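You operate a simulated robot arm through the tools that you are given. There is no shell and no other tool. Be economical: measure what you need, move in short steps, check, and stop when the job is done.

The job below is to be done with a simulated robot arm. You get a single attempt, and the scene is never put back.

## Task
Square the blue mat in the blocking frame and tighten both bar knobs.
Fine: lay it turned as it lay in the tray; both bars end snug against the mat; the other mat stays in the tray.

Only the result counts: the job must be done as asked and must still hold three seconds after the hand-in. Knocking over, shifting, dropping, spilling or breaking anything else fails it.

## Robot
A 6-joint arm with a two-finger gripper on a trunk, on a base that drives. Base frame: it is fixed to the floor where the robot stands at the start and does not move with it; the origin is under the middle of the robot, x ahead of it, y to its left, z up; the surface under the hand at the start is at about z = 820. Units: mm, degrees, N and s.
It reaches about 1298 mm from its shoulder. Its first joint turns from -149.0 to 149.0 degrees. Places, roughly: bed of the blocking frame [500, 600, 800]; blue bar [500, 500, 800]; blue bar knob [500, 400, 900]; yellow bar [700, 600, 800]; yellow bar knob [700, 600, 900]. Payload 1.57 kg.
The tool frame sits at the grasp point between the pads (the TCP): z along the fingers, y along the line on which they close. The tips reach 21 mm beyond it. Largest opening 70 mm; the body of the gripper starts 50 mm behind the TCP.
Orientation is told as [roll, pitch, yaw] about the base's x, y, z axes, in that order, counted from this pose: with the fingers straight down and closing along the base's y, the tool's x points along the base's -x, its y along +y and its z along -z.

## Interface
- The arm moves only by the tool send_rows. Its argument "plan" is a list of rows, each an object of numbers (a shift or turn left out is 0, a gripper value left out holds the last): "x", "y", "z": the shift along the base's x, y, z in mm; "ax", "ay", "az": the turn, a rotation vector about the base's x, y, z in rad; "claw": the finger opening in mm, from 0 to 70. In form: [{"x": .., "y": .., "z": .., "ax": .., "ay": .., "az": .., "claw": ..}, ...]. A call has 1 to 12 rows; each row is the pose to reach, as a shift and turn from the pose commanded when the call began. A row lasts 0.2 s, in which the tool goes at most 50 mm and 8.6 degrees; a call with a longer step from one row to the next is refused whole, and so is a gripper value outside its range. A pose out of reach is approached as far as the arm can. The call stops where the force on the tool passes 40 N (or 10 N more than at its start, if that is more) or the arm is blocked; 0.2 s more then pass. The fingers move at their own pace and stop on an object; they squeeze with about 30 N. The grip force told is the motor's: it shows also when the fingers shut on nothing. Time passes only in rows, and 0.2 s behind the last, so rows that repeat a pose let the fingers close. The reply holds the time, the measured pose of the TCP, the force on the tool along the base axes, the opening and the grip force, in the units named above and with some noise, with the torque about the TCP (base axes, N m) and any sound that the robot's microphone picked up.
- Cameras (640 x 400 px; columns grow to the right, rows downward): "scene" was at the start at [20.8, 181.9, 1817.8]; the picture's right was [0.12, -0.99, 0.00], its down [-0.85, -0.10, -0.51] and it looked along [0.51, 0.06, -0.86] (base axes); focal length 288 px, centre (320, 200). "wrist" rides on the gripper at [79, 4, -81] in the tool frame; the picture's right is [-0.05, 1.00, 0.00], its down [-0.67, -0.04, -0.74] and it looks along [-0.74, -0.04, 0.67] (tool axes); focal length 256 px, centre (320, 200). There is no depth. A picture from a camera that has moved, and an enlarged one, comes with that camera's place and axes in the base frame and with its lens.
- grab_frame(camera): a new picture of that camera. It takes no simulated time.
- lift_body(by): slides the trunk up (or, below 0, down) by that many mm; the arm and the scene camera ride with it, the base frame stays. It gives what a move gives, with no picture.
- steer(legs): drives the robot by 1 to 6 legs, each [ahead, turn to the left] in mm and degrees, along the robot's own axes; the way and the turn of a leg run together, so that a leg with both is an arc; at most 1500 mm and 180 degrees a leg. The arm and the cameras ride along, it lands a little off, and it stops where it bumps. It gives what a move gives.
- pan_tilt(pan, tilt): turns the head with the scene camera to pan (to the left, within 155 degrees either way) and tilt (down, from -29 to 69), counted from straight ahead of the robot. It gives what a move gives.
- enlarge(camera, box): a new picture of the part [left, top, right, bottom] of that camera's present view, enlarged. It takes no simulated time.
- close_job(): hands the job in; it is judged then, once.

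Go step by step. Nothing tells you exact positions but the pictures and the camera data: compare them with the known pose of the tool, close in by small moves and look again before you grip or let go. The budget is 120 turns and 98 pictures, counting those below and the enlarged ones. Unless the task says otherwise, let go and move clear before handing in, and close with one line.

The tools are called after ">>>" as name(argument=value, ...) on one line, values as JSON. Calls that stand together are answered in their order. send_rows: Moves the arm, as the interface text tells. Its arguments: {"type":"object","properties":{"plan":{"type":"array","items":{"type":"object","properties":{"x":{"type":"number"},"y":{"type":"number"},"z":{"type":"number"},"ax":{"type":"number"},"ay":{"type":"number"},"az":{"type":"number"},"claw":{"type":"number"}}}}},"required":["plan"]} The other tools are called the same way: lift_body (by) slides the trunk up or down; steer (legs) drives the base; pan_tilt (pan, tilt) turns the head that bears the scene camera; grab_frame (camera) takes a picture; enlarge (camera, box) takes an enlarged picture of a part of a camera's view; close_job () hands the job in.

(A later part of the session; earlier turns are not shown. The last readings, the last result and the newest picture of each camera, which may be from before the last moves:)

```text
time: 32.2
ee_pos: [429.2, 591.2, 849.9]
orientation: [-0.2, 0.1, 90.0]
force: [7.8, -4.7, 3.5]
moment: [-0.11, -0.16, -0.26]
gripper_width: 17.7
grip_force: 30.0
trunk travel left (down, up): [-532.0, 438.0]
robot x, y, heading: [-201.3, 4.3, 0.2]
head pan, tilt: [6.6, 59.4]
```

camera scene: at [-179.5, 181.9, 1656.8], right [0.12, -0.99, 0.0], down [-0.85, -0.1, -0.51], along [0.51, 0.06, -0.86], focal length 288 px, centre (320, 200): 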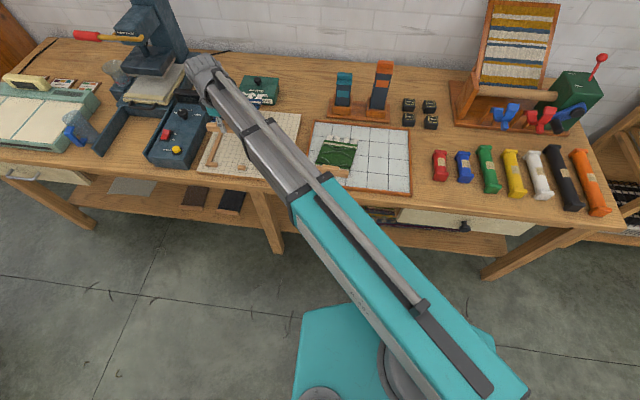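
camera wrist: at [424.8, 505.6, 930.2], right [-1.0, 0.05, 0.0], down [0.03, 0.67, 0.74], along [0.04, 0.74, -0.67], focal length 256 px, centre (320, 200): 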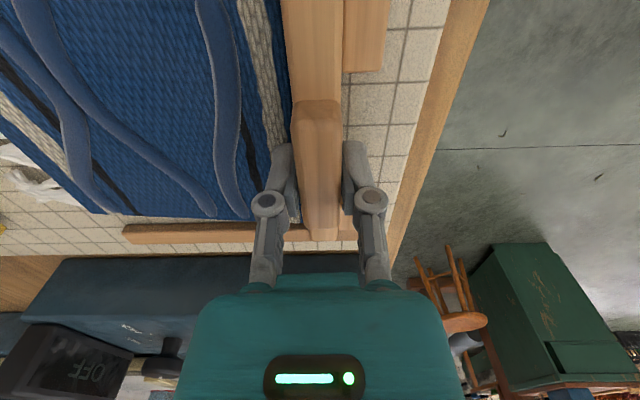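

>>> send_rows(plan=[{"y": 1}, {"y": 2}, {"y": 3}, {"y": 4}])

>>> enlarge(camera="scene", box=[180, 90, 250, 135])

>>> enlarge(camera="wrist", box=[100, 150, 400, 270])

```text
time: 33.2
ee_pos: [430.5, 592.5, 851.3]
orientation: [-0.1, 0.2, 89.9]
force: [8.2, -21.3, -2.1]
moment: [-0.33, -0.15, -0.3]
gripper_width: 17.5
grip_force: 29.7
trunk travel left (down, up): [-532.0, 438.0]
robot x, y, heading: [-194.9, 6.3, 0.4]
head pan, tilt: [6.6, 59.4]
```

```text
8.89 times, centred on (215, 112) of scene
camera zoom: at [-178.8, 179.8, 1499.5], right [0.12, -0.99, 0.0], down [-0.85, -0.1, -0.51], along [0.51, 0.06, -0.86], focal length 2561 px, centre (1253, 978)
```

zoom: 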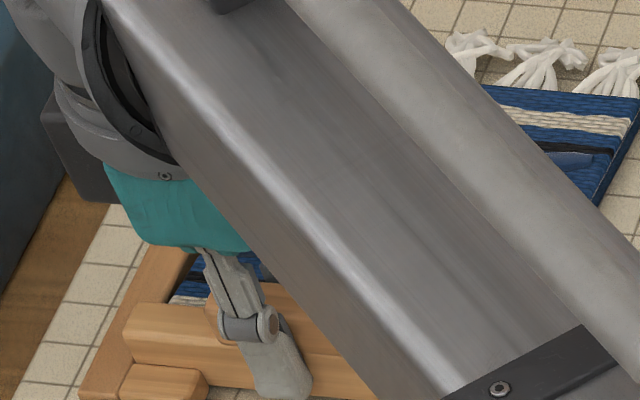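

```text
2.13 times, centred on (250, 210) of wrist
camera zoom: at [424.8, 512.3, 930.5], right [-1.0, 0.05, 0.0], down [0.03, 0.67, 0.74], along [0.04, 0.74, -0.67], focal length 546 px, centre (469, 179)
```

zoom: 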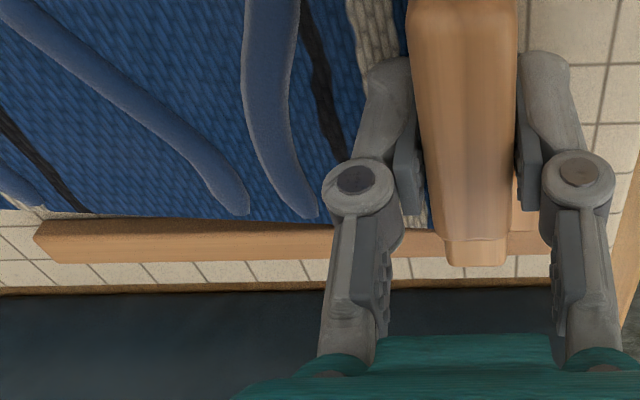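

Contact with the fence (21 N) and stops. I relax the push and release the lug.

>>> send_rows(plan=[{"y": -1.5}, {"y": -1.5}])

>>> send_rows(plan=[{"claw": 22}, {"claw": 28}, {"claw": 34}, {"claw": 34}])

>>> lift_body(by=150)

>>> grab_frame(camera="wrist")

```text
time: 33.8
ee_pos: [429.8, 592.0, 851.0]
orientation: [-0.2, 0.0, 90.1]
force: [6.1, -17.3, -2.5]
moment: [-0.57, -0.14, -0.33]
gripper_width: 17.2
grip_force: 30.4
trunk travel left (down, up): [-532.0, 438.0]
robot x, y, heading: [-200.1, 9.2, 0.2]
head pan, tilt: [6.6, 59.4]
```

```text
time: 34.8
ee_pos: [428.8, 593.6, 850.4]
orientation: [-0.1, 0.0, 90.0]
force: [-0.2, 0.5, 0.4]
moment: [0.03, -0.04, 0.01]
gripper_width: 34.0
grip_force: 0.2
trunk travel left (down, up): [-532.0, 438.0]
robot x, y, heading: [-203.4, 6.9, 0.0]
head pan, tilt: [6.6, 59.4]
```

```text
time: 36.5
ee_pos: [428.4, 593.4, 1000.5]
orientation: [-0.1, 0.1, 90.0]
force: [-0.8, 0.0, -0.4]
moment: [0.0, 0.0, -0.02]
gripper_width: 34.2
grip_force: 0.0
trunk travel left (down, up): [-682.0, 288.0]
robot x, y, heading: [-198.6, 6.4, 0.2]
head pan, tilt: [6.6, 59.4]
```

```text
52 pictures are left
camera wrist: at [424.1, 513.6, 1080.0], right [-1.0, 0.05, 0.0], down [0.03, 0.67, 0.74], along [0.04, 0.74, -0.67], focal length 256 px, centre (320, 200)
```

wrist: 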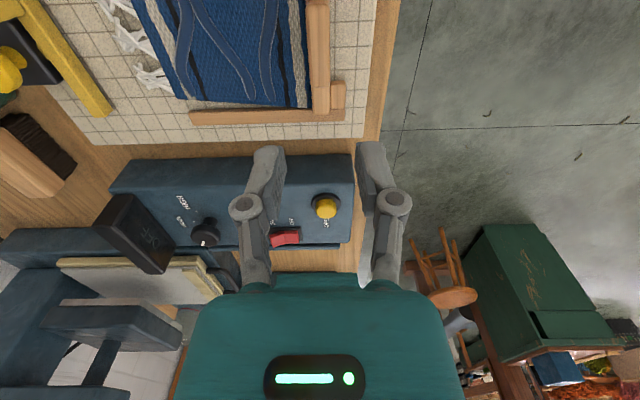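

The mat rests in the corner. Next I move the hand back in −y to view the blue bar and knob.

>>> send_rows(plan=[{"x": 5, "y": -45}, {"x": 10, "y": -90}, {"x": 15, "y": -135}, {"x": 20, "y": -180}, {"x": 25, "y": -225}, {"x": 30, "y": -270}, {"x": 35, "y": -310, "claw": 50}])

>>> grab_frame(camera="wrist")

>>> enlarge(camera="scene", box=[180, 50, 340, 190])

```text
time: 38.1
ee_pos: [463.1, 282.5, 1000.2]
orientation: [-0.3, 0.1, 90.1]
force: [0.4, -1.0, -0.7]
moment: [0.03, 0.04, 0.0]
gripper_width: 49.8
grip_force: 0.0
trunk travel left (down, up): [-682.0, 288.0]
robot x, y, heading: [-201.1, 5.6, 0.2]
head pan, tilt: [6.6, 59.4]
```

```text
51 pictures are left
camera wrist: at [458.5, 202.5, 1080.1], right [-1.0, 0.05, 0.0], down [0.03, 0.67, 0.74], along [0.04, 0.74, -0.67], focal length 256 px, centre (320, 200)
```

wrist: 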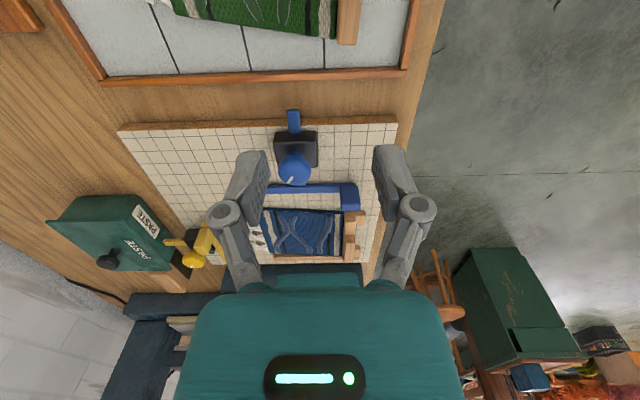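

```text
2.86 times, centred on (260, 120) of scene
camera zoom: at [-179.8, 181.5, 1649.4], right [0.12, -0.99, 0.0], down [-0.85, -0.1, -0.51], along [0.51, 0.06, -0.86], focal length 823 px, centre (491, 429)
```

zoom: 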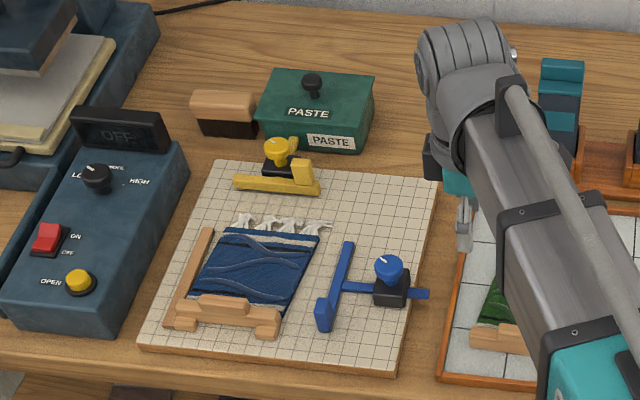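

Blue bar's raised end is near [435–445, 470]. I go just −y of it with closed fingers and look before lowering.

>>> send_rows(plan=[{"x": -10, "y": 45, "claw": 0}, {"x": -20, "y": 90}, {"x": -28, "y": 130}, {"x": -28, "y": 130}])

>>> lift_body(by=-90)

>>> grab_frame(camera="wrist")

>>> enlarge(camera="scene", box=[200, 40, 340, 140])

```text
time: 39.1
ee_pos: [433.6, 413.8, 1000.1]
orientation: [-0.3, 0.1, 89.9]
force: [-0.3, -0.6, 0.3]
moment: [0.0, 0.0, 0.0]
gripper_width: 0.1
grip_force: 29.0
trunk travel left (down, up): [-682.0, 288.0]
robot x, y, heading: [-199.7, 3.3, -0.0]
head pan, tilt: [6.6, 59.4]
```

```text
time: 40.4
ee_pos: [436.2, 413.5, 909.3]
orientation: [-0.2, 0.0, 90.0]
force: [0.4, 0.3, 0.0]
moment: [0.02, 0.01, 0.0]
gripper_width: 0.0
grip_force: 28.2
trunk travel left (down, up): [-592.0, 378.0]
robot x, y, heading: [-202.1, 4.8, 0.1]
head pan, tilt: [6.6, 59.4]
```

```text
49 pictures are left
camera wrist: at [430.8, 333.0, 990.2], right [-1.0, 0.05, 0.0], down [0.03, 0.67, 0.74], along [0.04, 0.74, -0.67], focal length 256 px, centre (320, 200)
```

wrist: 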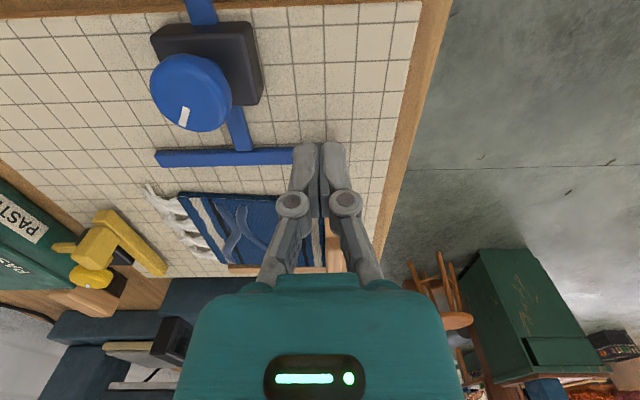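

```text
4.00 times, centred on (270, 90) of scene
camera zoom: at [-179.8, 181.5, 1559.4], right [0.12, -0.99, 0.0], down [-0.85, -0.1, -0.51], along [0.51, 0.06, -0.86], focal length 1153 px, centre (520, 640)
```

zoom: 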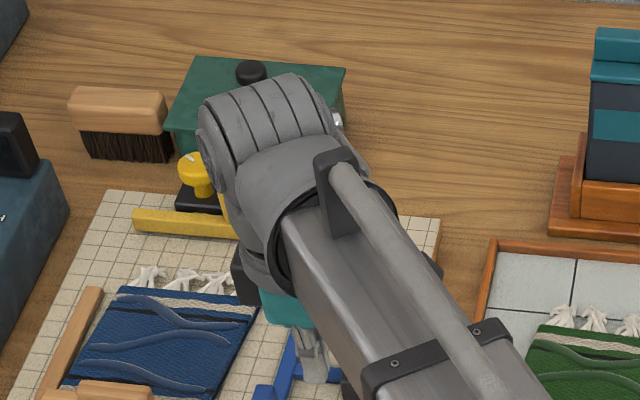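

Bar's face is at y≈450–455; my fingers at y≈421 are clear. I lower to about tip z≈825.

>>> lift_body(by=-45)

>>> lift_body(by=-17)

>>> grab_frame(camera="wrist")

```text
time: 41.2
ee_pos: [436.1, 412.5, 866.1]
orientation: [-0.2, 0.1, 90.0]
force: [0.0, -0.4, 0.1]
moment: [-0.02, 0.01, 0.0]
gripper_width: 0.0
grip_force: 29.1
trunk travel left (down, up): [-547.0, 423.0]
robot x, y, heading: [-203.0, 7.7, -0.1]
head pan, tilt: [6.6, 59.4]
```

```text
time: 41.9
ee_pos: [435.3, 412.8, 848.2]
orientation: [-0.3, 0.0, 90.0]
force: [-0.3, 0.0, 0.0]
moment: [-0.02, -0.04, 0.04]
gripper_width: 0.0
grip_force: 28.5
trunk travel left (down, up): [-530.0, 440.0]
robot x, y, heading: [-200.3, 6.1, 0.3]
head pan, tilt: [6.6, 59.4]
```

```text
47 pictures are left
camera wrist: at [430.8, 333.0, 928.1], right [-1.0, 0.05, 0.0], down [0.03, 0.67, 0.74], along [0.04, 0.74, -0.67], focal length 256 px, centre (320, 200)
```

wrist: 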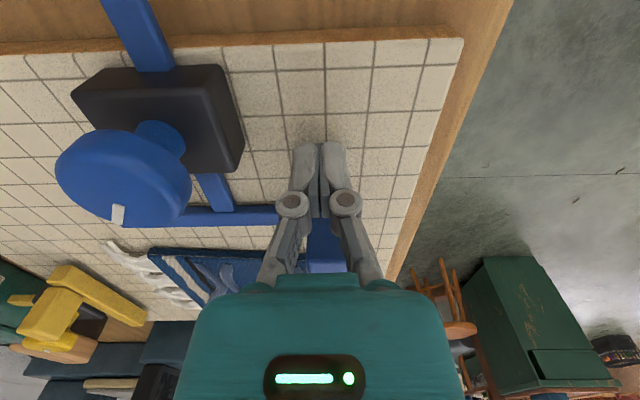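

The fingers are lined up with the bar's raised end. I push in +y until I feel the bar.

>>> send_rows(plan=[{"y": 10}, {"y": 20}, {"y": 26}, {"y": 32}, {"y": 38}, {"y": 44}, {"y": 50}])

>>> grab_frame(camera="wrist")

```text
time: 43.5
ee_pos: [436.0, 463.2, 849.4]
orientation: [-0.2, 0.1, 90.1]
force: [-0.2, 0.3, 0.7]
moment: [0.0, -0.02, 0.02]
gripper_width: 0.0
grip_force: 28.7
trunk travel left (down, up): [-530.0, 440.0]
robot x, y, heading: [-204.5, 4.9, 0.3]
head pan, tilt: [6.6, 59.4]
```

```text
46 pictures are left
camera wrist: at [431.2, 383.5, 928.1], right [-1.0, 0.05, 0.0], down [0.03, 0.67, 0.74], along [0.04, 0.74, -0.67], focal length 256 px, centre (320, 200)
```

wrist: 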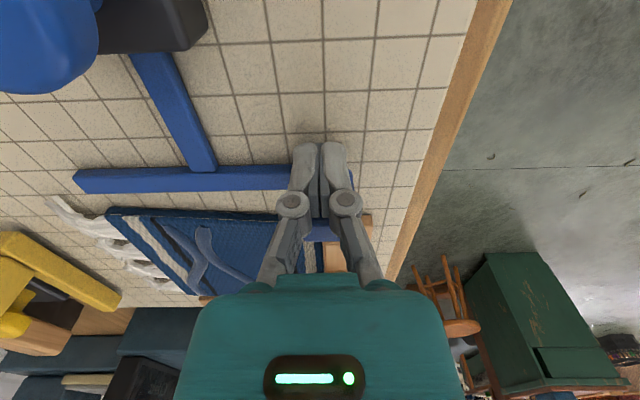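

>>> send_rows(plan=[{"y": 5}, {"y": 10}, {"y": 14}, {"y": 18}, {"y": 21}, {"y": 24}])

>>> grab_frame(camera="wrist")

```text
time: 44.9
ee_pos: [434.3, 488.2, 849.1]
orientation: [0.0, 0.2, 89.9]
force: [0.2, -1.1, 0.2]
moment: [-0.02, 0.0, 0.01]
gripper_width: 0.0
grip_force: 28.6
trunk travel left (down, up): [-530.0, 440.0]
robot x, y, heading: [-200.6, 9.8, -0.2]
head pan, tilt: [6.6, 59.4]
```

```text
45 pictures are left
camera wrist: at [430.9, 407.4, 928.1], right [-1.0, 0.05, 0.0], down [0.03, 0.67, 0.74], along [0.04, 0.74, -0.67], focal length 256 px, centre (320, 200)
```

wrist: 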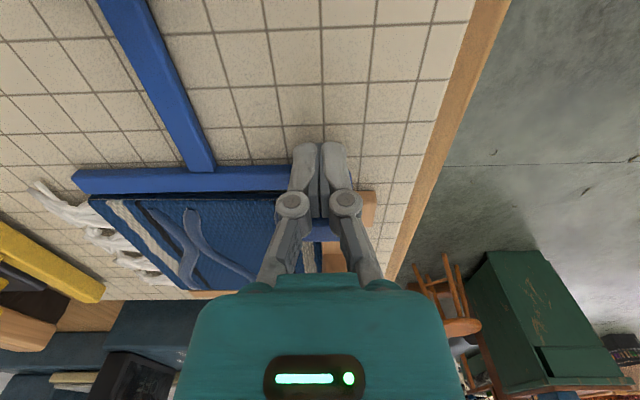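

The bar slides along freely. I continue in small steps until it's snug.

>>> send_rows(plan=[{"y": 2}, {"y": 4}, {"y": 6}, {"y": 8}])

```text
time: 45.9
ee_pos: [435.2, 495.3, 848.3]
orientation: [-0.1, 0.0, 89.9]
force: [0.8, -0.4, -0.5]
moment: [0.02, -0.01, -0.05]
gripper_width: 0.0
grip_force: 28.0
trunk travel left (down, up): [-530.0, 440.0]
robot x, y, heading: [-199.1, 4.6, -0.0]
head pan, tilt: [6.6, 59.4]
```

>>> send_rows(plan=[{"y": 2}, {"y": 4}, {"y": 6}, {"y": 8}])

>>> enlarge(camera="wrist", box=[60, 100, 400, 310])

```text
time: 46.9
ee_pos: [435.3, 497.2, 849.2]
orientation: [-0.1, 0.6, 89.8]
force: [1.7, -9.1, -2.8]
moment: [0.12, -0.04, 0.01]
gripper_width: 6.3
grip_force: 28.4
trunk travel left (down, up): [-530.0, 440.0]
robot x, y, heading: [-198.6, 3.9, -0.1]
head pan, tilt: [6.6, 59.4]
stopped in row 4: the force on the tool passed its limit at 44 N (the readings are from after the stop); the commanded pose is now the measured one
```

```text
1.88 times, centred on (230, 205) of wrist
camera zoom: at [430.5, 417.6, 929.1], right [-1.0, 0.06, 0.0], down [0.04, 0.67, 0.74], along [0.04, 0.74, -0.67], focal length 482 px, centre (489, 191)
```

zoom: 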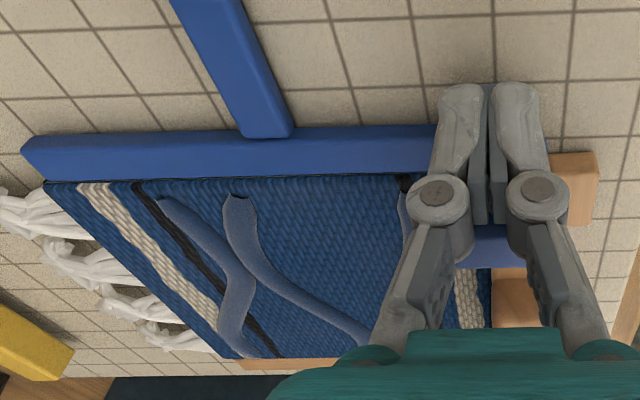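

The bar is now snug against the mat (44 N peak). I back off and raise, then check the fit.

>>> send_rows(plan=[{"y": -3}, {"y": -8}, {"y": -15}, {"y": -25}])

>>> lift_body(by=120)

>>> send_rows(plan=[{"x": 20, "y": -40}, {"x": 40, "y": -80, "claw": 60}, {"x": 55, "y": -120}, {"x": 55, "y": -160}])

>>> grab_frame(camera="wrist")

>>> enlarge(camera="scene", box=[180, 30, 320, 150])

```text
time: 47.9
ee_pos: [433.6, 473.9, 848.8]
orientation: [-0.2, 0.6, 89.9]
force: [0.5, 0.2, 0.7]
moment: [0.0, 0.0, -0.04]
gripper_width: 0.0
grip_force: 28.2
trunk travel left (down, up): [-530.0, 440.0]
robot x, y, heading: [-200.6, 7.3, 0.1]
head pan, tilt: [6.6, 59.4]
```

```text
time: 49.4
ee_pos: [434.3, 474.7, 967.9]
orientation: [-0.1, 0.5, 90.0]
force: [0.1, -0.5, 0.0]
moment: [0.0, -0.05, -0.02]
gripper_width: 0.0
grip_force: 28.5
trunk travel left (down, up): [-650.0, 320.0]
robot x, y, heading: [-201.1, 4.9, -0.1]
head pan, tilt: [6.6, 59.4]
```

```text
time: 50.4
ee_pos: [489.6, 313.5, 968.7]
orientation: [-0.1, 0.5, 89.8]
force: [0.5, -0.1, -0.1]
moment: [0.02, -0.03, -0.01]
gripper_width: 59.8
grip_force: 0.1
trunk travel left (down, up): [-650.0, 320.0]
robot x, y, heading: [-197.5, 7.8, 0.1]
head pan, tilt: [6.6, 59.4]
```

```text
43 pictures are left
camera wrist: at [485.1, 233.3, 1048.7], right [-1.0, 0.05, 0.0], down [0.04, 0.67, 0.74], along [0.04, 0.74, -0.67], focal length 256 px, centre (320, 200)
```

wrist: 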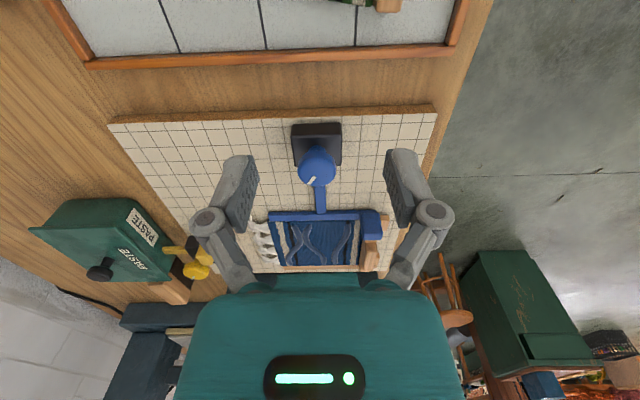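

```text
3.33 times, centred on (250, 90) of scene
camera zoom: at [-179.8, 181.7, 1617.4], right [0.12, -0.99, 0.0], down [-0.85, -0.1, -0.51], along [0.51, 0.06, -0.86], focal length 960 px, centre (553, 567)
```

zoom: 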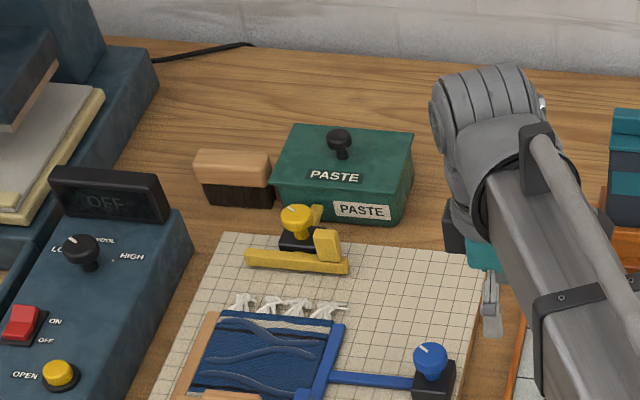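

The bar rests flush. Blue knob is at about [492, 383], top z≈874, Ø≈37 mm. I position above it.

>>> send_rows(plan=[{"x": 2, "y": 35, "claw": 60}, {"x": 2.5, "y": 69.5}, {"x": 2.5, "y": 69.5}])

>>> lift_body(by=-55)

>>> grab_frame(camera="wrist")

```text
time: 51.2
ee_pos: [493.4, 382.7, 968.6]
orientation: [0.0, 0.5, 89.8]
force: [0.5, 0.4, 0.5]
moment: [0.01, 0.0, -0.01]
gripper_width: 60.1
grip_force: 0.0
trunk travel left (down, up): [-650.0, 320.0]
robot x, y, heading: [-197.8, 8.0, 0.1]
head pan, tilt: [6.6, 59.4]
```

```text
time: 52.1
ee_pos: [492.2, 382.0, 915.0]
orientation: [-0.1, 0.5, 89.9]
force: [0.3, -0.3, 0.3]
moment: [-0.01, -0.01, 0.01]
gripper_width: 60.1
grip_force: 0.0
trunk travel left (down, up): [-595.0, 375.0]
robot x, y, heading: [-203.1, 5.4, 0.0]
head pan, tilt: [6.6, 59.4]
```

```text
41 pictures are left
camera wrist: at [487.5, 303.2, 993.7], right [-1.0, 0.06, 0.0], down [0.04, 0.67, 0.74], along [0.04, 0.74, -0.67], focal length 256 px, centre (320, 200)
```

wrist: 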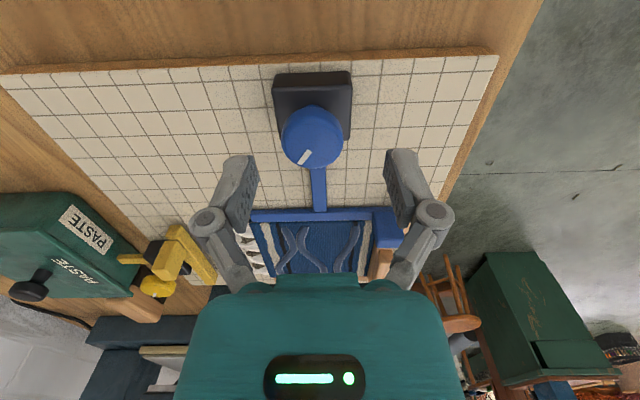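

Knob centre reads [496, 384]; I correct by 4 and 2 mm and lower around it.

>>> send_rows(plan=[{"x": 4, "y": 2}, {"x": 4, "y": 2}])

>>> lift_body(by=-37)

>>> grab_frame(camera="wrist")

```text
time: 52.7
ee_pos: [496.6, 385.0, 913.8]
orientation: [-0.1, 0.5, 89.8]
force: [-0.4, -1.5, -0.3]
moment: [0.01, -0.01, -0.01]
gripper_width: 60.1
grip_force: 0.0
trunk travel left (down, up): [-595.0, 375.0]
robot x, y, heading: [-196.3, 7.8, 0.1]
head pan, tilt: [6.6, 59.4]
```

```text
time: 53.5
ee_pos: [496.0, 385.1, 876.1]
orientation: [-0.1, 0.5, 89.9]
force: [0.1, -0.2, 0.7]
moment: [0.02, 0.04, 0.01]
gripper_width: 59.9
grip_force: 0.1
trunk travel left (down, up): [-558.0, 412.0]
robot x, y, heading: [-200.8, 6.2, 0.0]
head pan, tilt: [6.6, 59.4]
```

```text
40 pictures are left
camera wrist: at [491.7, 305.4, 956.7], right [-1.0, 0.06, 0.0], down [0.04, 0.67, 0.74], along [0.04, 0.74, -0.67], focal length 256 px, centre (320, 200)
```

wrist: 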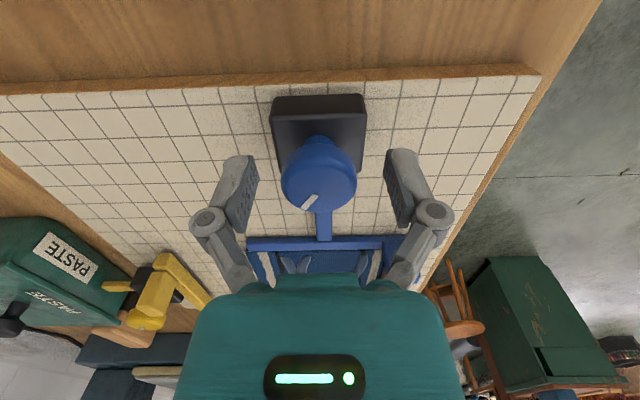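

The knob is centred between the fingers. Closing on it.

>>> send_rows(plan=[{"claw": 48}, {"claw": 38}, {"claw": 28}, {"claw": 25}, {"claw": 25}, {"claw": 25}])

>>> grab_frame(camera="wrist")

```text
time: 55.0
ee_pos: [496.5, 384.6, 876.0]
orientation: [0.0, 0.5, 89.8]
force: [10.5, 3.1, 10.4]
moment: [-0.05, -0.14, -0.05]
gripper_width: 35.4
grip_force: 31.4
trunk travel left (down, up): [-558.0, 412.0]
robot x, y, heading: [-200.3, 7.2, -0.1]
head pan, tilt: [6.6, 59.4]
```

```text
39 pictures are left
camera wrist: at [492.3, 305.4, 956.7], right [-1.0, 0.06, 0.0], down [0.04, 0.67, 0.74], along [0.04, 0.74, -0.67], focal length 256 px, centre (320, 200)
```

wrist: 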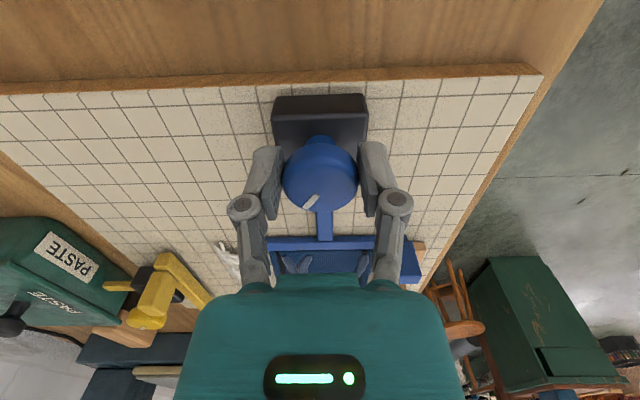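

Gripped (35 mm). Turning clockwise in steps, watching torque and sound.

>>> send_rows(plan=[{"az": -0.14}, {"az": -0.28}, {"az": -0.42}, {"az": -0.56}])

>>> grab_frame(camera="wrist")

```text
time: 56.0
ee_pos: [494.3, 385.8, 876.5]
orientation: [0.0, 0.6, 57.8]
force: [-12.9, 5.1, -6.1]
moment: [0.86, -0.33, 0.06]
gripper_width: 35.3
grip_force: 31.8
trunk travel left (down, up): [-558.0, 412.0]
robot x, y, heading: [-199.2, 8.1, 0.1]
head pan, tilt: [6.6, 59.4]
```

```text
38 pictures are left
camera wrist: at [448.7, 320.7, 956.8], right [-0.82, 0.58, 0.0], down [0.39, 0.55, 0.74], along [0.43, 0.6, -0.67], focal length 256 px, centre (320, 200)
```

wrist: 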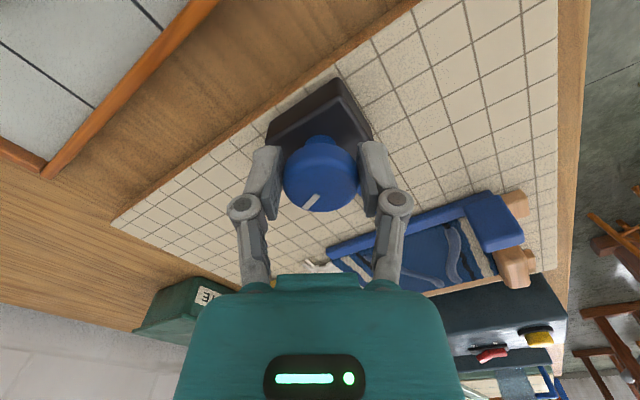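

The knob turns with the hand at low torque. Continuing.

>>> send_rows(plan=[{"az": -0.14}, {"az": -0.28}, {"az": -0.42}, {"az": -0.56}, {"az": -0.7}])

```text
time: 57.1
ee_pos: [496.3, 387.5, 876.6]
orientation: [-0.1, 0.5, 17.5]
force: [-9.4, 23.0, -3.9]
moment: [0.21, -0.12, 0.05]
gripper_width: 40.2
grip_force: 11.1
trunk travel left (down, up): [-558.0, 412.0]
robot x, y, heading: [-201.9, 3.7, -0.0]
head pan, tilt: [6.6, 59.4]
```

>>> grab_frame(camera="wrist")

```text
37 pictures are left
camera wrist: at [419.9, 367.0, 956.3], right [-0.25, 0.97, 0.0], down [0.65, 0.17, 0.74], along [0.72, 0.18, -0.67], focal length 256 px, centre (320, 200)
```

wrist: 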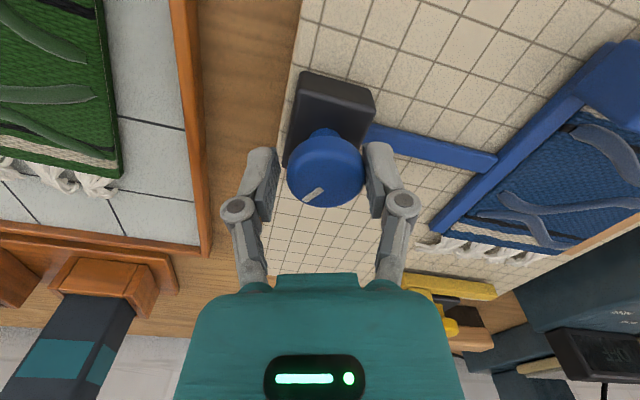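

The hand is ~2.5 mm off the knob's centre. I shift +y and re-grip, then continue.

>>> send_rows(plan=[{"x": -0.5, "y": 2.5, "claw": 42}, {"x": -0.5, "y": 2.5, "claw": 42}, {"x": -0.5, "y": 2.5, "claw": 25}, {"x": -0.5, "y": 2.5, "claw": 25}, {"x": -0.5, "y": 2.5, "claw": 25}])

```text
time: 58.4
ee_pos: [494.4, 388.7, 876.1]
orientation: [-0.1, 0.5, 17.7]
force: [-5.3, 16.3, 3.3]
moment: [0.29, -0.07, 0.01]
gripper_width: 37.1
grip_force: 9.1
trunk travel left (down, up): [-558.0, 412.0]
robot x, y, heading: [-207.6, 4.8, 0.1]
head pan, tilt: [6.6, 59.4]
```

>>> send_rows(plan=[{"y": 2, "claw": 40}, {"y": 2, "claw": 25}, {"y": 2, "claw": 25}, {"y": 2, "claw": 25}])

>>> grab_frame(camera="wrist")

```text
time: 59.4
ee_pos: [495.4, 390.7, 876.8]
orientation: [-0.2, 0.6, 17.7]
force: [-3.0, 8.7, 5.7]
moment: [0.07, -0.1, 0.02]
gripper_width: 35.1
grip_force: 31.7
trunk travel left (down, up): [-558.0, 412.0]
robot x, y, heading: [-200.2, 8.0, 0.3]
head pan, tilt: [6.6, 59.4]
```

```text
36 pictures are left
camera wrist: at [419.0, 369.3, 956.9], right [-0.25, 0.97, 0.0], down [0.65, 0.17, 0.74], along [0.72, 0.19, -0.67], focal length 256 px, centre (320, 200)
```

wrist: 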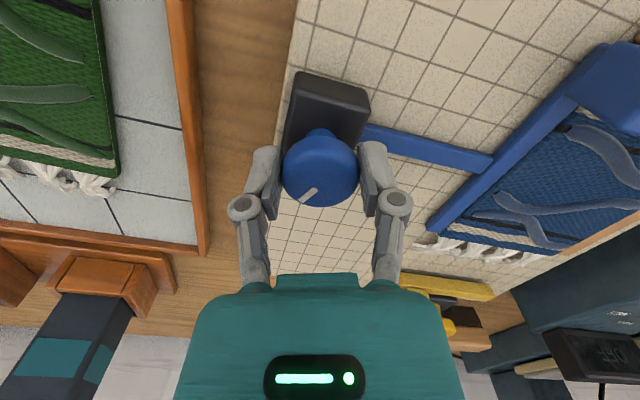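

Well gripped now. Continuing clockwise.

>>> send_rows(plan=[{"az": -0.14}, {"az": -0.28}, {"az": -0.42}, {"az": -0.56}, {"az": -0.7}])

>>> grab_frame(camera="wrist")

```text
time: 60.5
ee_pos: [496.1, 391.6, 875.5]
orientation: [-0.1, 0.5, -22.5]
force: [0.7, 15.5, -0.3]
moment: [0.22, 0.01, 0.36]
gripper_width: 35.5
grip_force: 31.7
trunk travel left (down, up): [-558.0, 412.0]
robot x, y, heading: [-196.6, 4.9, 0.0]
head pan, tilt: [6.6, 59.4]
```

```text
35 pictures are left
camera wrist: at [425.2, 424.1, 956.1], right [0.43, 0.9, 0.0], down [0.61, -0.29, 0.74], along [0.67, -0.32, -0.67], focal length 256 px, centre (320, 200)
```

wrist: 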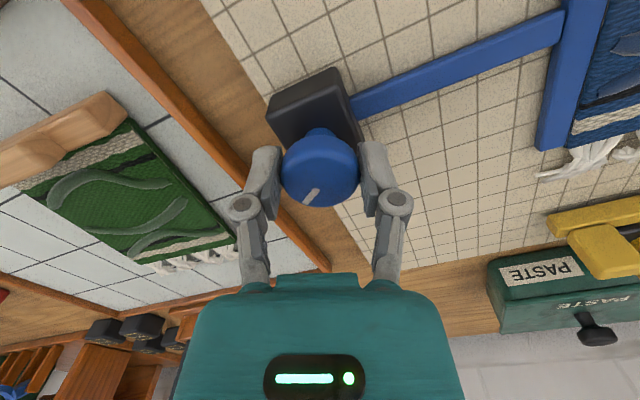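

Torque has risen to 0.36 N m. One more small turn to confirm it's tight.

>>> send_rows(plan=[{"az": -0.12}, {"az": -0.24}, {"az": -0.36}])

>>> grab_frame(camera="wrist")

```text
time: 61.4
ee_pos: [497.3, 389.9, 874.8]
orientation: [-0.1, 0.5, -43.2]
force: [8.0, 17.0, -0.8]
moment: [0.17, -0.08, 0.31]
gripper_width: 35.3
grip_force: 32.3
trunk travel left (down, up): [-558.0, 412.0]
robot x, y, heading: [-199.8, 5.1, 0.1]
head pan, tilt: [6.6, 59.4]
```

```text
34 pictures are left
camera wrist: at [442.6, 446.7, 955.8], right [0.72, 0.69, 0.0], down [0.47, -0.49, 0.74], along [0.51, -0.54, -0.67], focal length 256 px, centre (320, 200)
```

wrist: 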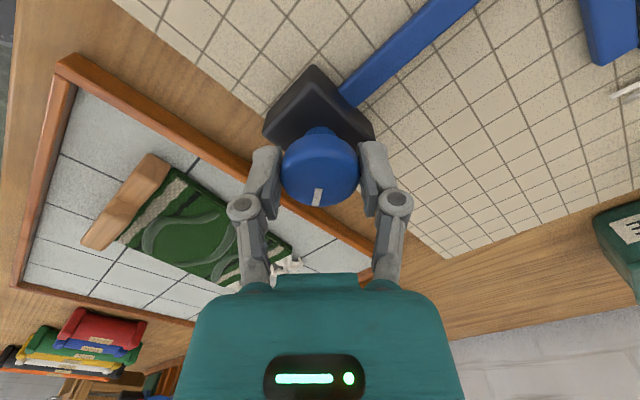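

The fingers slip round the knob at its stop: blue knob is tight. Release, rise, and look at the yellow bar.

>>> send_rows(plan=[{"claw": 45}, {"claw": 60}, {"claw": 60}])

>>> lift_body(by=140)

>>> grab_frame(camera="scene")

```text
time: 62.1
ee_pos: [495.9, 389.9, 876.7]
orientation: [-0.2, 0.5, -43.1]
force: [-0.2, -0.9, 0.8]
moment: [0.0, 0.02, 0.02]
gripper_width: 60.0
grip_force: 0.0
trunk travel left (down, up): [-558.0, 412.0]
robot x, y, heading: [-201.8, 4.2, 0.0]
head pan, tilt: [6.6, 59.4]
```

```text
time: 63.8
ee_pos: [496.5, 388.9, 1015.9]
orientation: [-0.1, 0.5, -43.1]
force: [0.4, -0.2, 0.4]
moment: [-0.05, 0.03, -0.01]
gripper_width: 60.0
grip_force: 0.0
trunk travel left (down, up): [-698.0, 272.0]
robot x, y, heading: [-200.0, 6.0, -0.0]
head pan, tilt: [6.6, 59.4]
```

```text
33 pictures are left
camera scene: at [-179.6, 181.7, 1665.3], right [0.12, -0.99, 0.0], down [-0.85, -0.1, -0.51], along [0.51, 0.06, -0.86], focal length 288 px, centre (320, 200)
```

scene: 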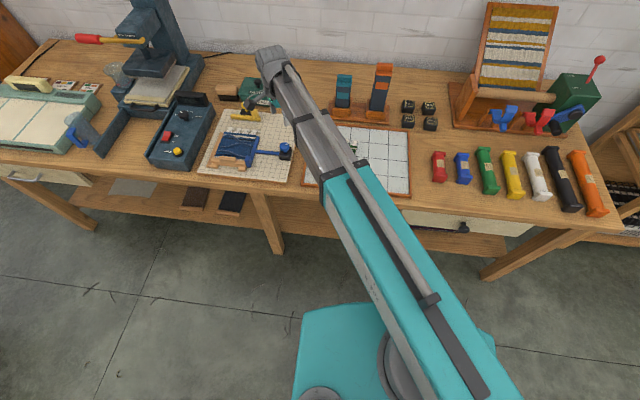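

The blue side is done. I turn the hand to yaw 0 and move toward the yellow bar for a look.

>>> send_rows(plan=[{"x": 6, "y": 26, "az": 0.125}, {"x": 12, "y": 52, "az": 0.25}, {"x": 18, "y": 78, "az": 0.375}, {"x": 24, "y": 104, "az": 0.5}, {"x": 30, "y": 130, "az": 0.625}, {"x": 34, "y": 155, "az": 0.751, "claw": 0}])

>>> grab_frame(camera="wrist")

>>> enlarge(camera="wrist", box=[200, 40, 440, 190])

```text
time: 65.2
ee_pos: [529.8, 546.1, 1017.4]
orientation: [-0.2, 0.4, 0.1]
force: [0.2, 0.2, 0.1]
moment: [0.05, -0.02, -0.03]
gripper_width: 16.4
grip_force: 3.9
trunk travel left (down, up): [-698.0, 272.0]
robot x, y, heading: [-200.2, 2.6, 0.0]
head pan, tilt: [6.6, 59.4]
```

```text
32 pictures are left
camera wrist: at [451.4, 548.9, 1096.5], right [0.05, 1.0, 0.0], down [0.67, -0.03, 0.74], along [0.74, -0.04, -0.67], focal length 256 px, centre (320, 200)
```

wrist: 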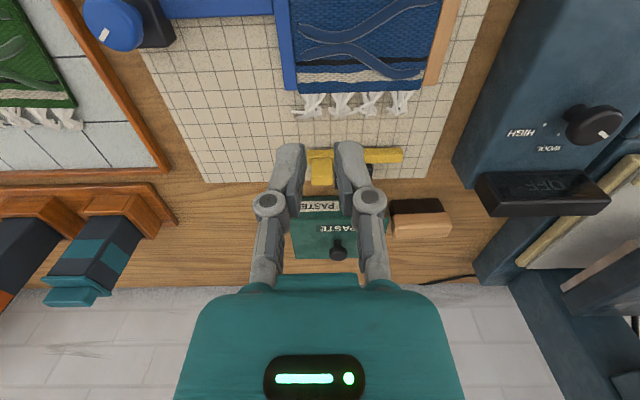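

```text
2.67 times, centred on (320, 115) of wrist
camera zoom: at [451.4, 548.9, 1096.5], right [0.05, 1.0, 0.0], down [0.67, -0.03, 0.74], along [0.74, -0.04, -0.67], focal length 683 px, centre (320, 427)
```

zoom: 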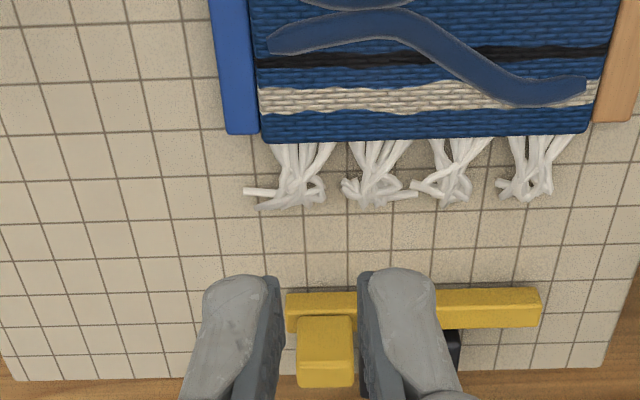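

The mat lies square and flush. Yellow bar's raised end is near [675, 540]; I check the room behind it with the scene camera.

>>> enlarge(camera="scene", box=[200, 60, 300, 125])

```text
6.15 times, centred on (250, 92) of scene
camera zoom: at [-179.6, 181.9, 1665.3], right [0.12, -0.99, 0.0], down [-0.85, -0.1, -0.51], along [0.51, 0.06, -0.86], focal length 1773 px, centre (751, 862)
```

zoom: 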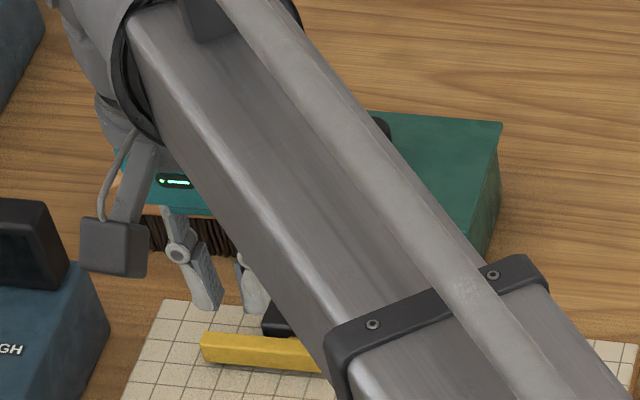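

There's ample room: the bed ends near x≈715 and the paste box stands near x≈775. I move behind the raised end at height and check.

>>> send_rows(plan=[{"x": 45, "y": -2}, {"x": 90, "y": -4}, {"x": 135, "y": -6}, {"x": 180, "y": -6}])

>>> lift_body(by=-70)

>>> grab_frame(camera="wrist")

>>> enlarge(camera="scene", box=[190, 30, 320, 115])

```text
time: 66.2
ee_pos: [710.7, 539.0, 1017.2]
orientation: [-0.1, 0.5, -0.1]
force: [0.4, 0.0, 1.3]
moment: [0.0, -0.01, -0.01]
gripper_width: 0.0
grip_force: 28.5
trunk travel left (down, up): [-698.0, 272.0]
robot x, y, heading: [-200.0, 7.7, -0.2]
head pan, tilt: [6.6, 59.4]
```

```text
time: 67.3
ee_pos: [711.4, 537.6, 946.5]
orientation: [-0.1, 0.5, 0.0]
force: [-0.7, 0.0, 0.3]
moment: [0.05, 0.04, 0.02]
gripper_width: 0.0
grip_force: 28.9
trunk travel left (down, up): [-628.0, 342.0]
robot x, y, heading: [-202.4, 6.6, 0.1]
head pan, tilt: [6.6, 59.4]
```

```text
29 pictures are left
camera wrist: at [632.0, 541.5, 1026.7], right [0.05, 1.0, 0.0], down [0.67, -0.03, 0.74], along [0.74, -0.04, -0.67], focal length 256 px, centre (320, 200)
```

wrist: 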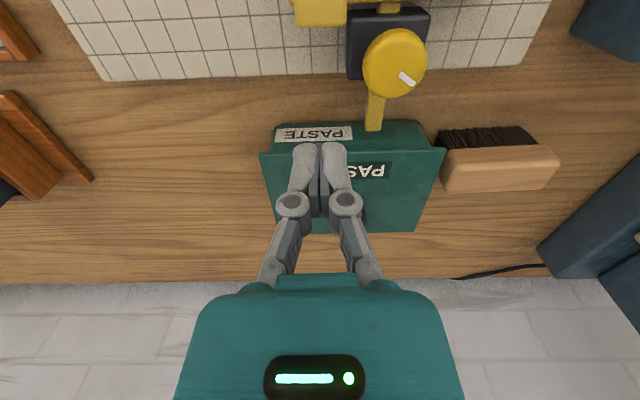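

```text
4.71 times, centred on (255, 72) of scene
camera zoom: at [-179.8, 181.5, 1595.4], right [0.12, -0.99, 0.0], down [-0.85, -0.1, -0.51], along [0.51, 0.06, -0.86], focal length 1356 px, centre (626, 800)
```

zoom: 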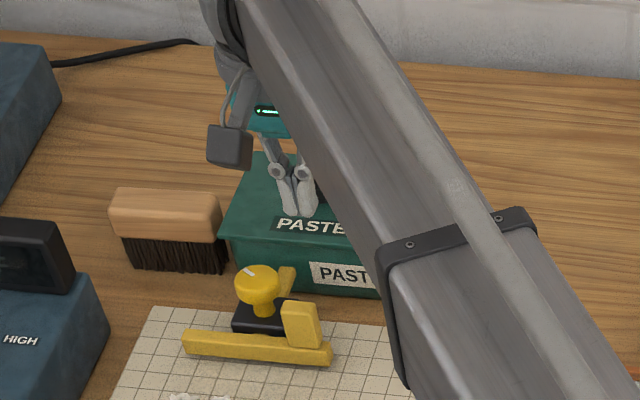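

Raised end's rear face is at x≈675, my fingers at x≈711 are clear of knob, rod and box. Lowering to z≈848.

>>> lift_body(by=-60)

>>> lift_body(by=-37)

>>> grab_frame(camera="wrist")

```text
time: 68.3
ee_pos: [710.7, 538.0, 886.2]
orientation: [-0.1, 0.5, 0.0]
force: [0.4, 0.3, 0.6]
moment: [0.0, -0.03, -0.03]
gripper_width: 0.0
grip_force: 28.7
trunk travel left (down, up): [-568.0, 402.0]
robot x, y, heading: [-201.7, 4.6, 0.1]
head pan, tilt: [6.6, 59.4]
```

```text
time: 69.1
ee_pos: [710.2, 538.3, 849.8]
orientation: [-0.1, 0.4, 0.0]
force: [0.7, -0.2, -0.8]
moment: [0.02, 0.01, -0.03]
gripper_width: 0.3
grip_force: 28.9
trunk travel left (down, up): [-531.0, 439.0]
robot x, y, heading: [-199.4, 1.2, 0.1]
head pan, tilt: [6.6, 59.4]
```

```text
27 pictures are left
camera wrist: at [632.0, 541.5, 929.7], right [0.05, 1.0, 0.0], down [0.67, -0.03, 0.74], along [0.74, -0.04, -0.67], focal length 256 px, centre (320, 200)
```

wrist: 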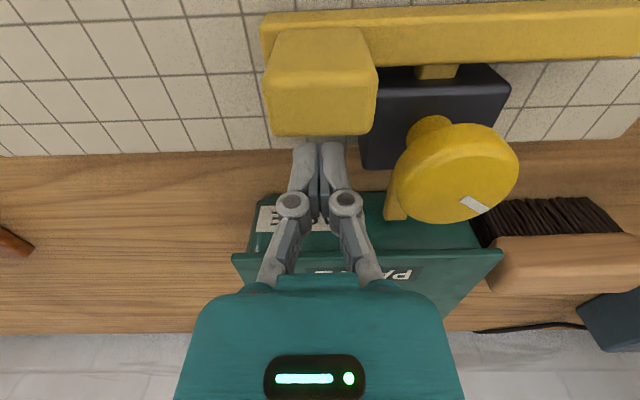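

Pushing the yellow bar toward −x.

>>> send_rows(plan=[{"x": -10}, {"x": -20}, {"x": -28}, {"x": -36}, {"x": -44}, {"x": -52}, {"x": -60}, {"x": -66}, {"x": -72}])

>>> grab_frame(camera="wrist")

```text
time: 71.1
ee_pos: [638.7, 538.0, 849.3]
orientation: [-0.1, 0.5, 0.0]
force: [0.7, 1.0, 0.8]
moment: [0.03, 0.0, -0.02]
gripper_width: 0.1
grip_force: 28.9
trunk travel left (down, up): [-531.0, 439.0]
robot x, y, heading: [-201.6, 2.3, 0.3]
head pan, tilt: [6.6, 59.4]
```

```text
26 pictures are left
camera wrist: at [560.2, 541.6, 929.6], right [0.05, 1.0, 0.0], down [0.67, -0.03, 0.74], along [0.74, -0.04, -0.67], focal length 256 px, centre (320, 200)
```

wrist: 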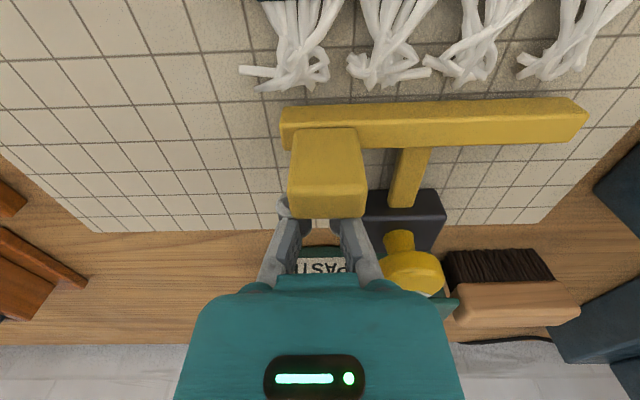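

The bar slides freely and nears the fringe. Continuing in small steps.

>>> send_rows(plan=[{"x": -5}, {"x": -10}, {"x": -15}, {"x": -19}, {"x": -23}])

>>> grab_frame(camera="wrist")

```text
time: 72.3
ee_pos: [616.6, 538.1, 848.5]
orientation: [-0.1, 0.6, 0.0]
force: [0.6, -0.8, 0.4]
moment: [0.01, 0.02, -0.01]
gripper_width: 0.1
grip_force: 28.1
trunk travel left (down, up): [-531.0, 439.0]
robot x, y, heading: [-201.8, 5.5, -0.1]
head pan, tilt: [6.6, 59.4]
```

```text
25 pictures are left
camera wrist: at [536.8, 541.5, 929.6], right [0.05, 1.0, 0.0], down [0.67, -0.03, 0.74], along [0.74, -0.04, -0.67], focal length 256 px, centre (320, 200)
```

wrist: 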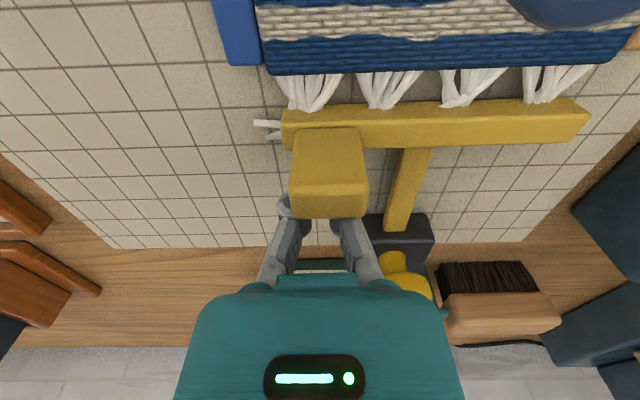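

The fringe passes under the bar; ~15–20 mm remain to the mat body.

>>> send_rows(plan=[{"x": -4}, {"x": -7}, {"x": -10}, {"x": -12}])

>>> grab_frame(camera="wrist")

```text
time: 73.3
ee_pos: [603.9, 538.9, 849.7]
orientation: [-0.2, 0.5, 0.0]
force: [0.3, 0.5, -0.6]
moment: [0.0, -0.02, 0.01]
gripper_width: 0.0
grip_force: 28.6
trunk travel left (down, up): [-531.0, 439.0]
robot x, y, heading: [-204.3, 4.1, 0.3]
head pan, tilt: [6.6, 59.4]
```

```text
24 pictures are left
camera wrist: at [525.1, 541.5, 929.6], right [0.05, 1.0, 0.0], down [0.67, -0.03, 0.74], along [0.74, -0.04, -0.67], focal length 256 px, centre (320, 200)
```

wrist: 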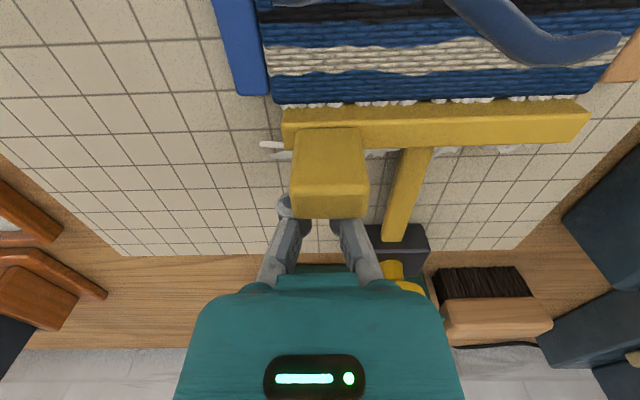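

Only a few mm left. Closing in by 1 mm steps.

>>> send_rows(plan=[{"x": -1}, {"x": -2}, {"x": -3}, {"x": -4}])

```text
time: 74.3
ee_pos: [601.8, 537.8, 849.9]
orientation: [-0.1, 0.4, -0.1]
force: [15.4, 1.7, 5.0]
moment: [0.0, 0.01, -0.11]
gripper_width: 6.0
grip_force: 28.9
trunk travel left (down, up): [-531.0, 439.0]
robot x, y, heading: [-197.4, 2.8, 0.3]
head pan, tilt: [6.6, 59.4]
```

Contact: 15 N. I inspect the contact line before backing off.

>>> enlarge(camera="wrist", box=[200, 0, 640, 270])

```text
1.45 times, centred on (420, 135) of wrist
camera zoom: at [523.1, 541.3, 929.1], right [0.05, 1.0, 0.0], down [0.67, -0.04, 0.74], along [0.74, -0.04, -0.67], focal length 372 px, centre (174, 294)
```

zoom: 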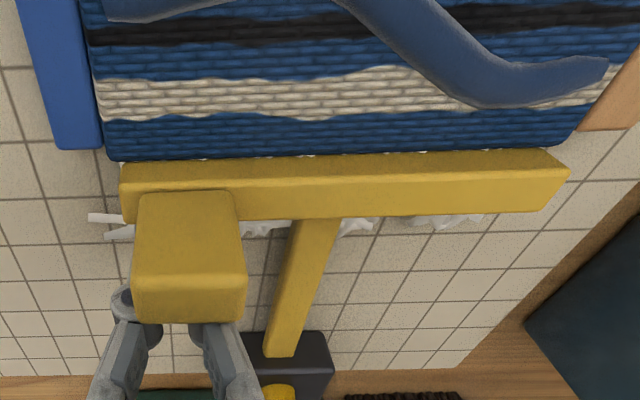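

Bar lies flush on the mat edge. I back off and rise.

>>> send_rows(plan=[{"x": 3}, {"x": 8}, {"x": 16}])

>>> lift_body(by=110)

>>> grab_frame(camera="wrist")

```text
time: 75.1
ee_pos: [616.0, 538.5, 850.0]
orientation: [-0.1, 0.4, 0.1]
force: [0.0, 0.1, -0.2]
moment: [-0.02, 0.02, 0.04]
gripper_width: 0.1
grip_force: 28.4
trunk travel left (down, up): [-531.0, 439.0]
robot x, y, heading: [-201.0, 6.6, 0.3]
head pan, tilt: [6.6, 59.4]
```

```text
time: 76.5
ee_pos: [614.7, 537.5, 959.2]
orientation: [-0.1, 0.5, 0.0]
force: [0.2, 0.1, 0.4]
moment: [0.02, -0.01, 0.01]
gripper_width: 0.2
grip_force: 28.3
trunk travel left (down, up): [-641.0, 329.0]
robot x, y, heading: [-201.7, 2.3, 0.3]
head pan, tilt: [6.6, 59.4]
```

```text
22 pictures are left
camera wrist: at [537.3, 541.9, 1039.5], right [0.05, 1.0, 0.0], down [0.67, -0.03, 0.74], along [0.74, -0.04, -0.67], focal length 256 px, centre (320, 200)
```

wrist: 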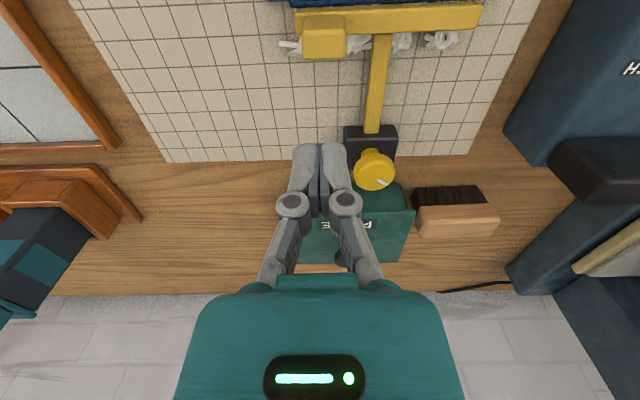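

Yellow knob is at about [690, 580]. I move over it while turning the hand to yaw 80 so there's range for the clockwise turn.

>>> send_rows(plan=[{"x": 7, "y": 4, "az": 0.14}, {"x": 14, "y": 8, "az": 0.28}, {"x": 21, "y": 12, "az": 0.42}, {"x": 28, "y": 16, "az": 0.56}, {"x": 35, "y": 20, "az": 0.7}, {"x": 42, "y": 24, "az": 0.84}, {"x": 49, "y": 28, "az": 0.98}, {"x": 56, "y": 32, "az": 1.12}, {"x": 63, "y": 37, "az": 1.26, "claw": 55}, {"x": 73, "y": 42, "az": 1.396, "claw": 55}])

>>> lift_body(by=-40)

>>> grab_frame(camera="wrist")

```text
time: 78.7
ee_pos: [689.4, 580.1, 959.2]
orientation: [-0.2, 0.5, 80.1]
force: [0.1, 0.9, -0.4]
moment: [-0.02, 0.0, 0.0]
gripper_width: 54.6
grip_force: 0.0
trunk travel left (down, up): [-641.0, 329.0]
robot x, y, heading: [-199.0, 3.3, -0.2]
head pan, tilt: [6.6, 59.4]
```

```text
time: 79.6
ee_pos: [688.3, 580.4, 918.7]
orientation: [0.0, 0.4, 79.9]
force: [0.1, 0.9, 1.1]
moment: [0.02, -0.01, 0.04]
gripper_width: 55.1
grip_force: 0.1
trunk travel left (down, up): [-601.0, 369.0]
robot x, y, heading: [-200.2, 7.7, 0.1]
head pan, tilt: [6.6, 59.4]
```

```text
21 pictures are left
camera wrist: at [670.9, 502.5, 999.7], right [-0.97, 0.23, 0.0], down [0.15, 0.66, 0.74], along [0.17, 0.72, -0.67], focal length 256 px, centre (320, 200)
```

wrist: 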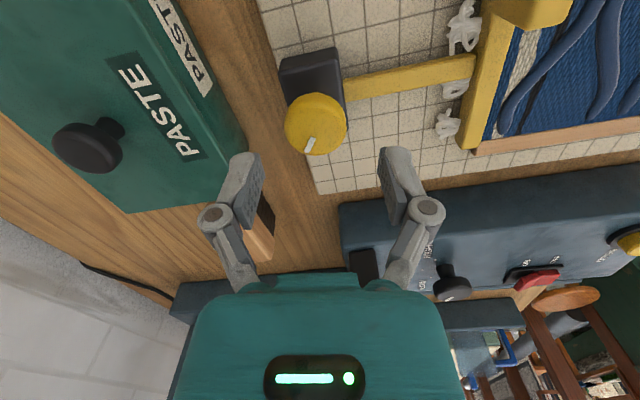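

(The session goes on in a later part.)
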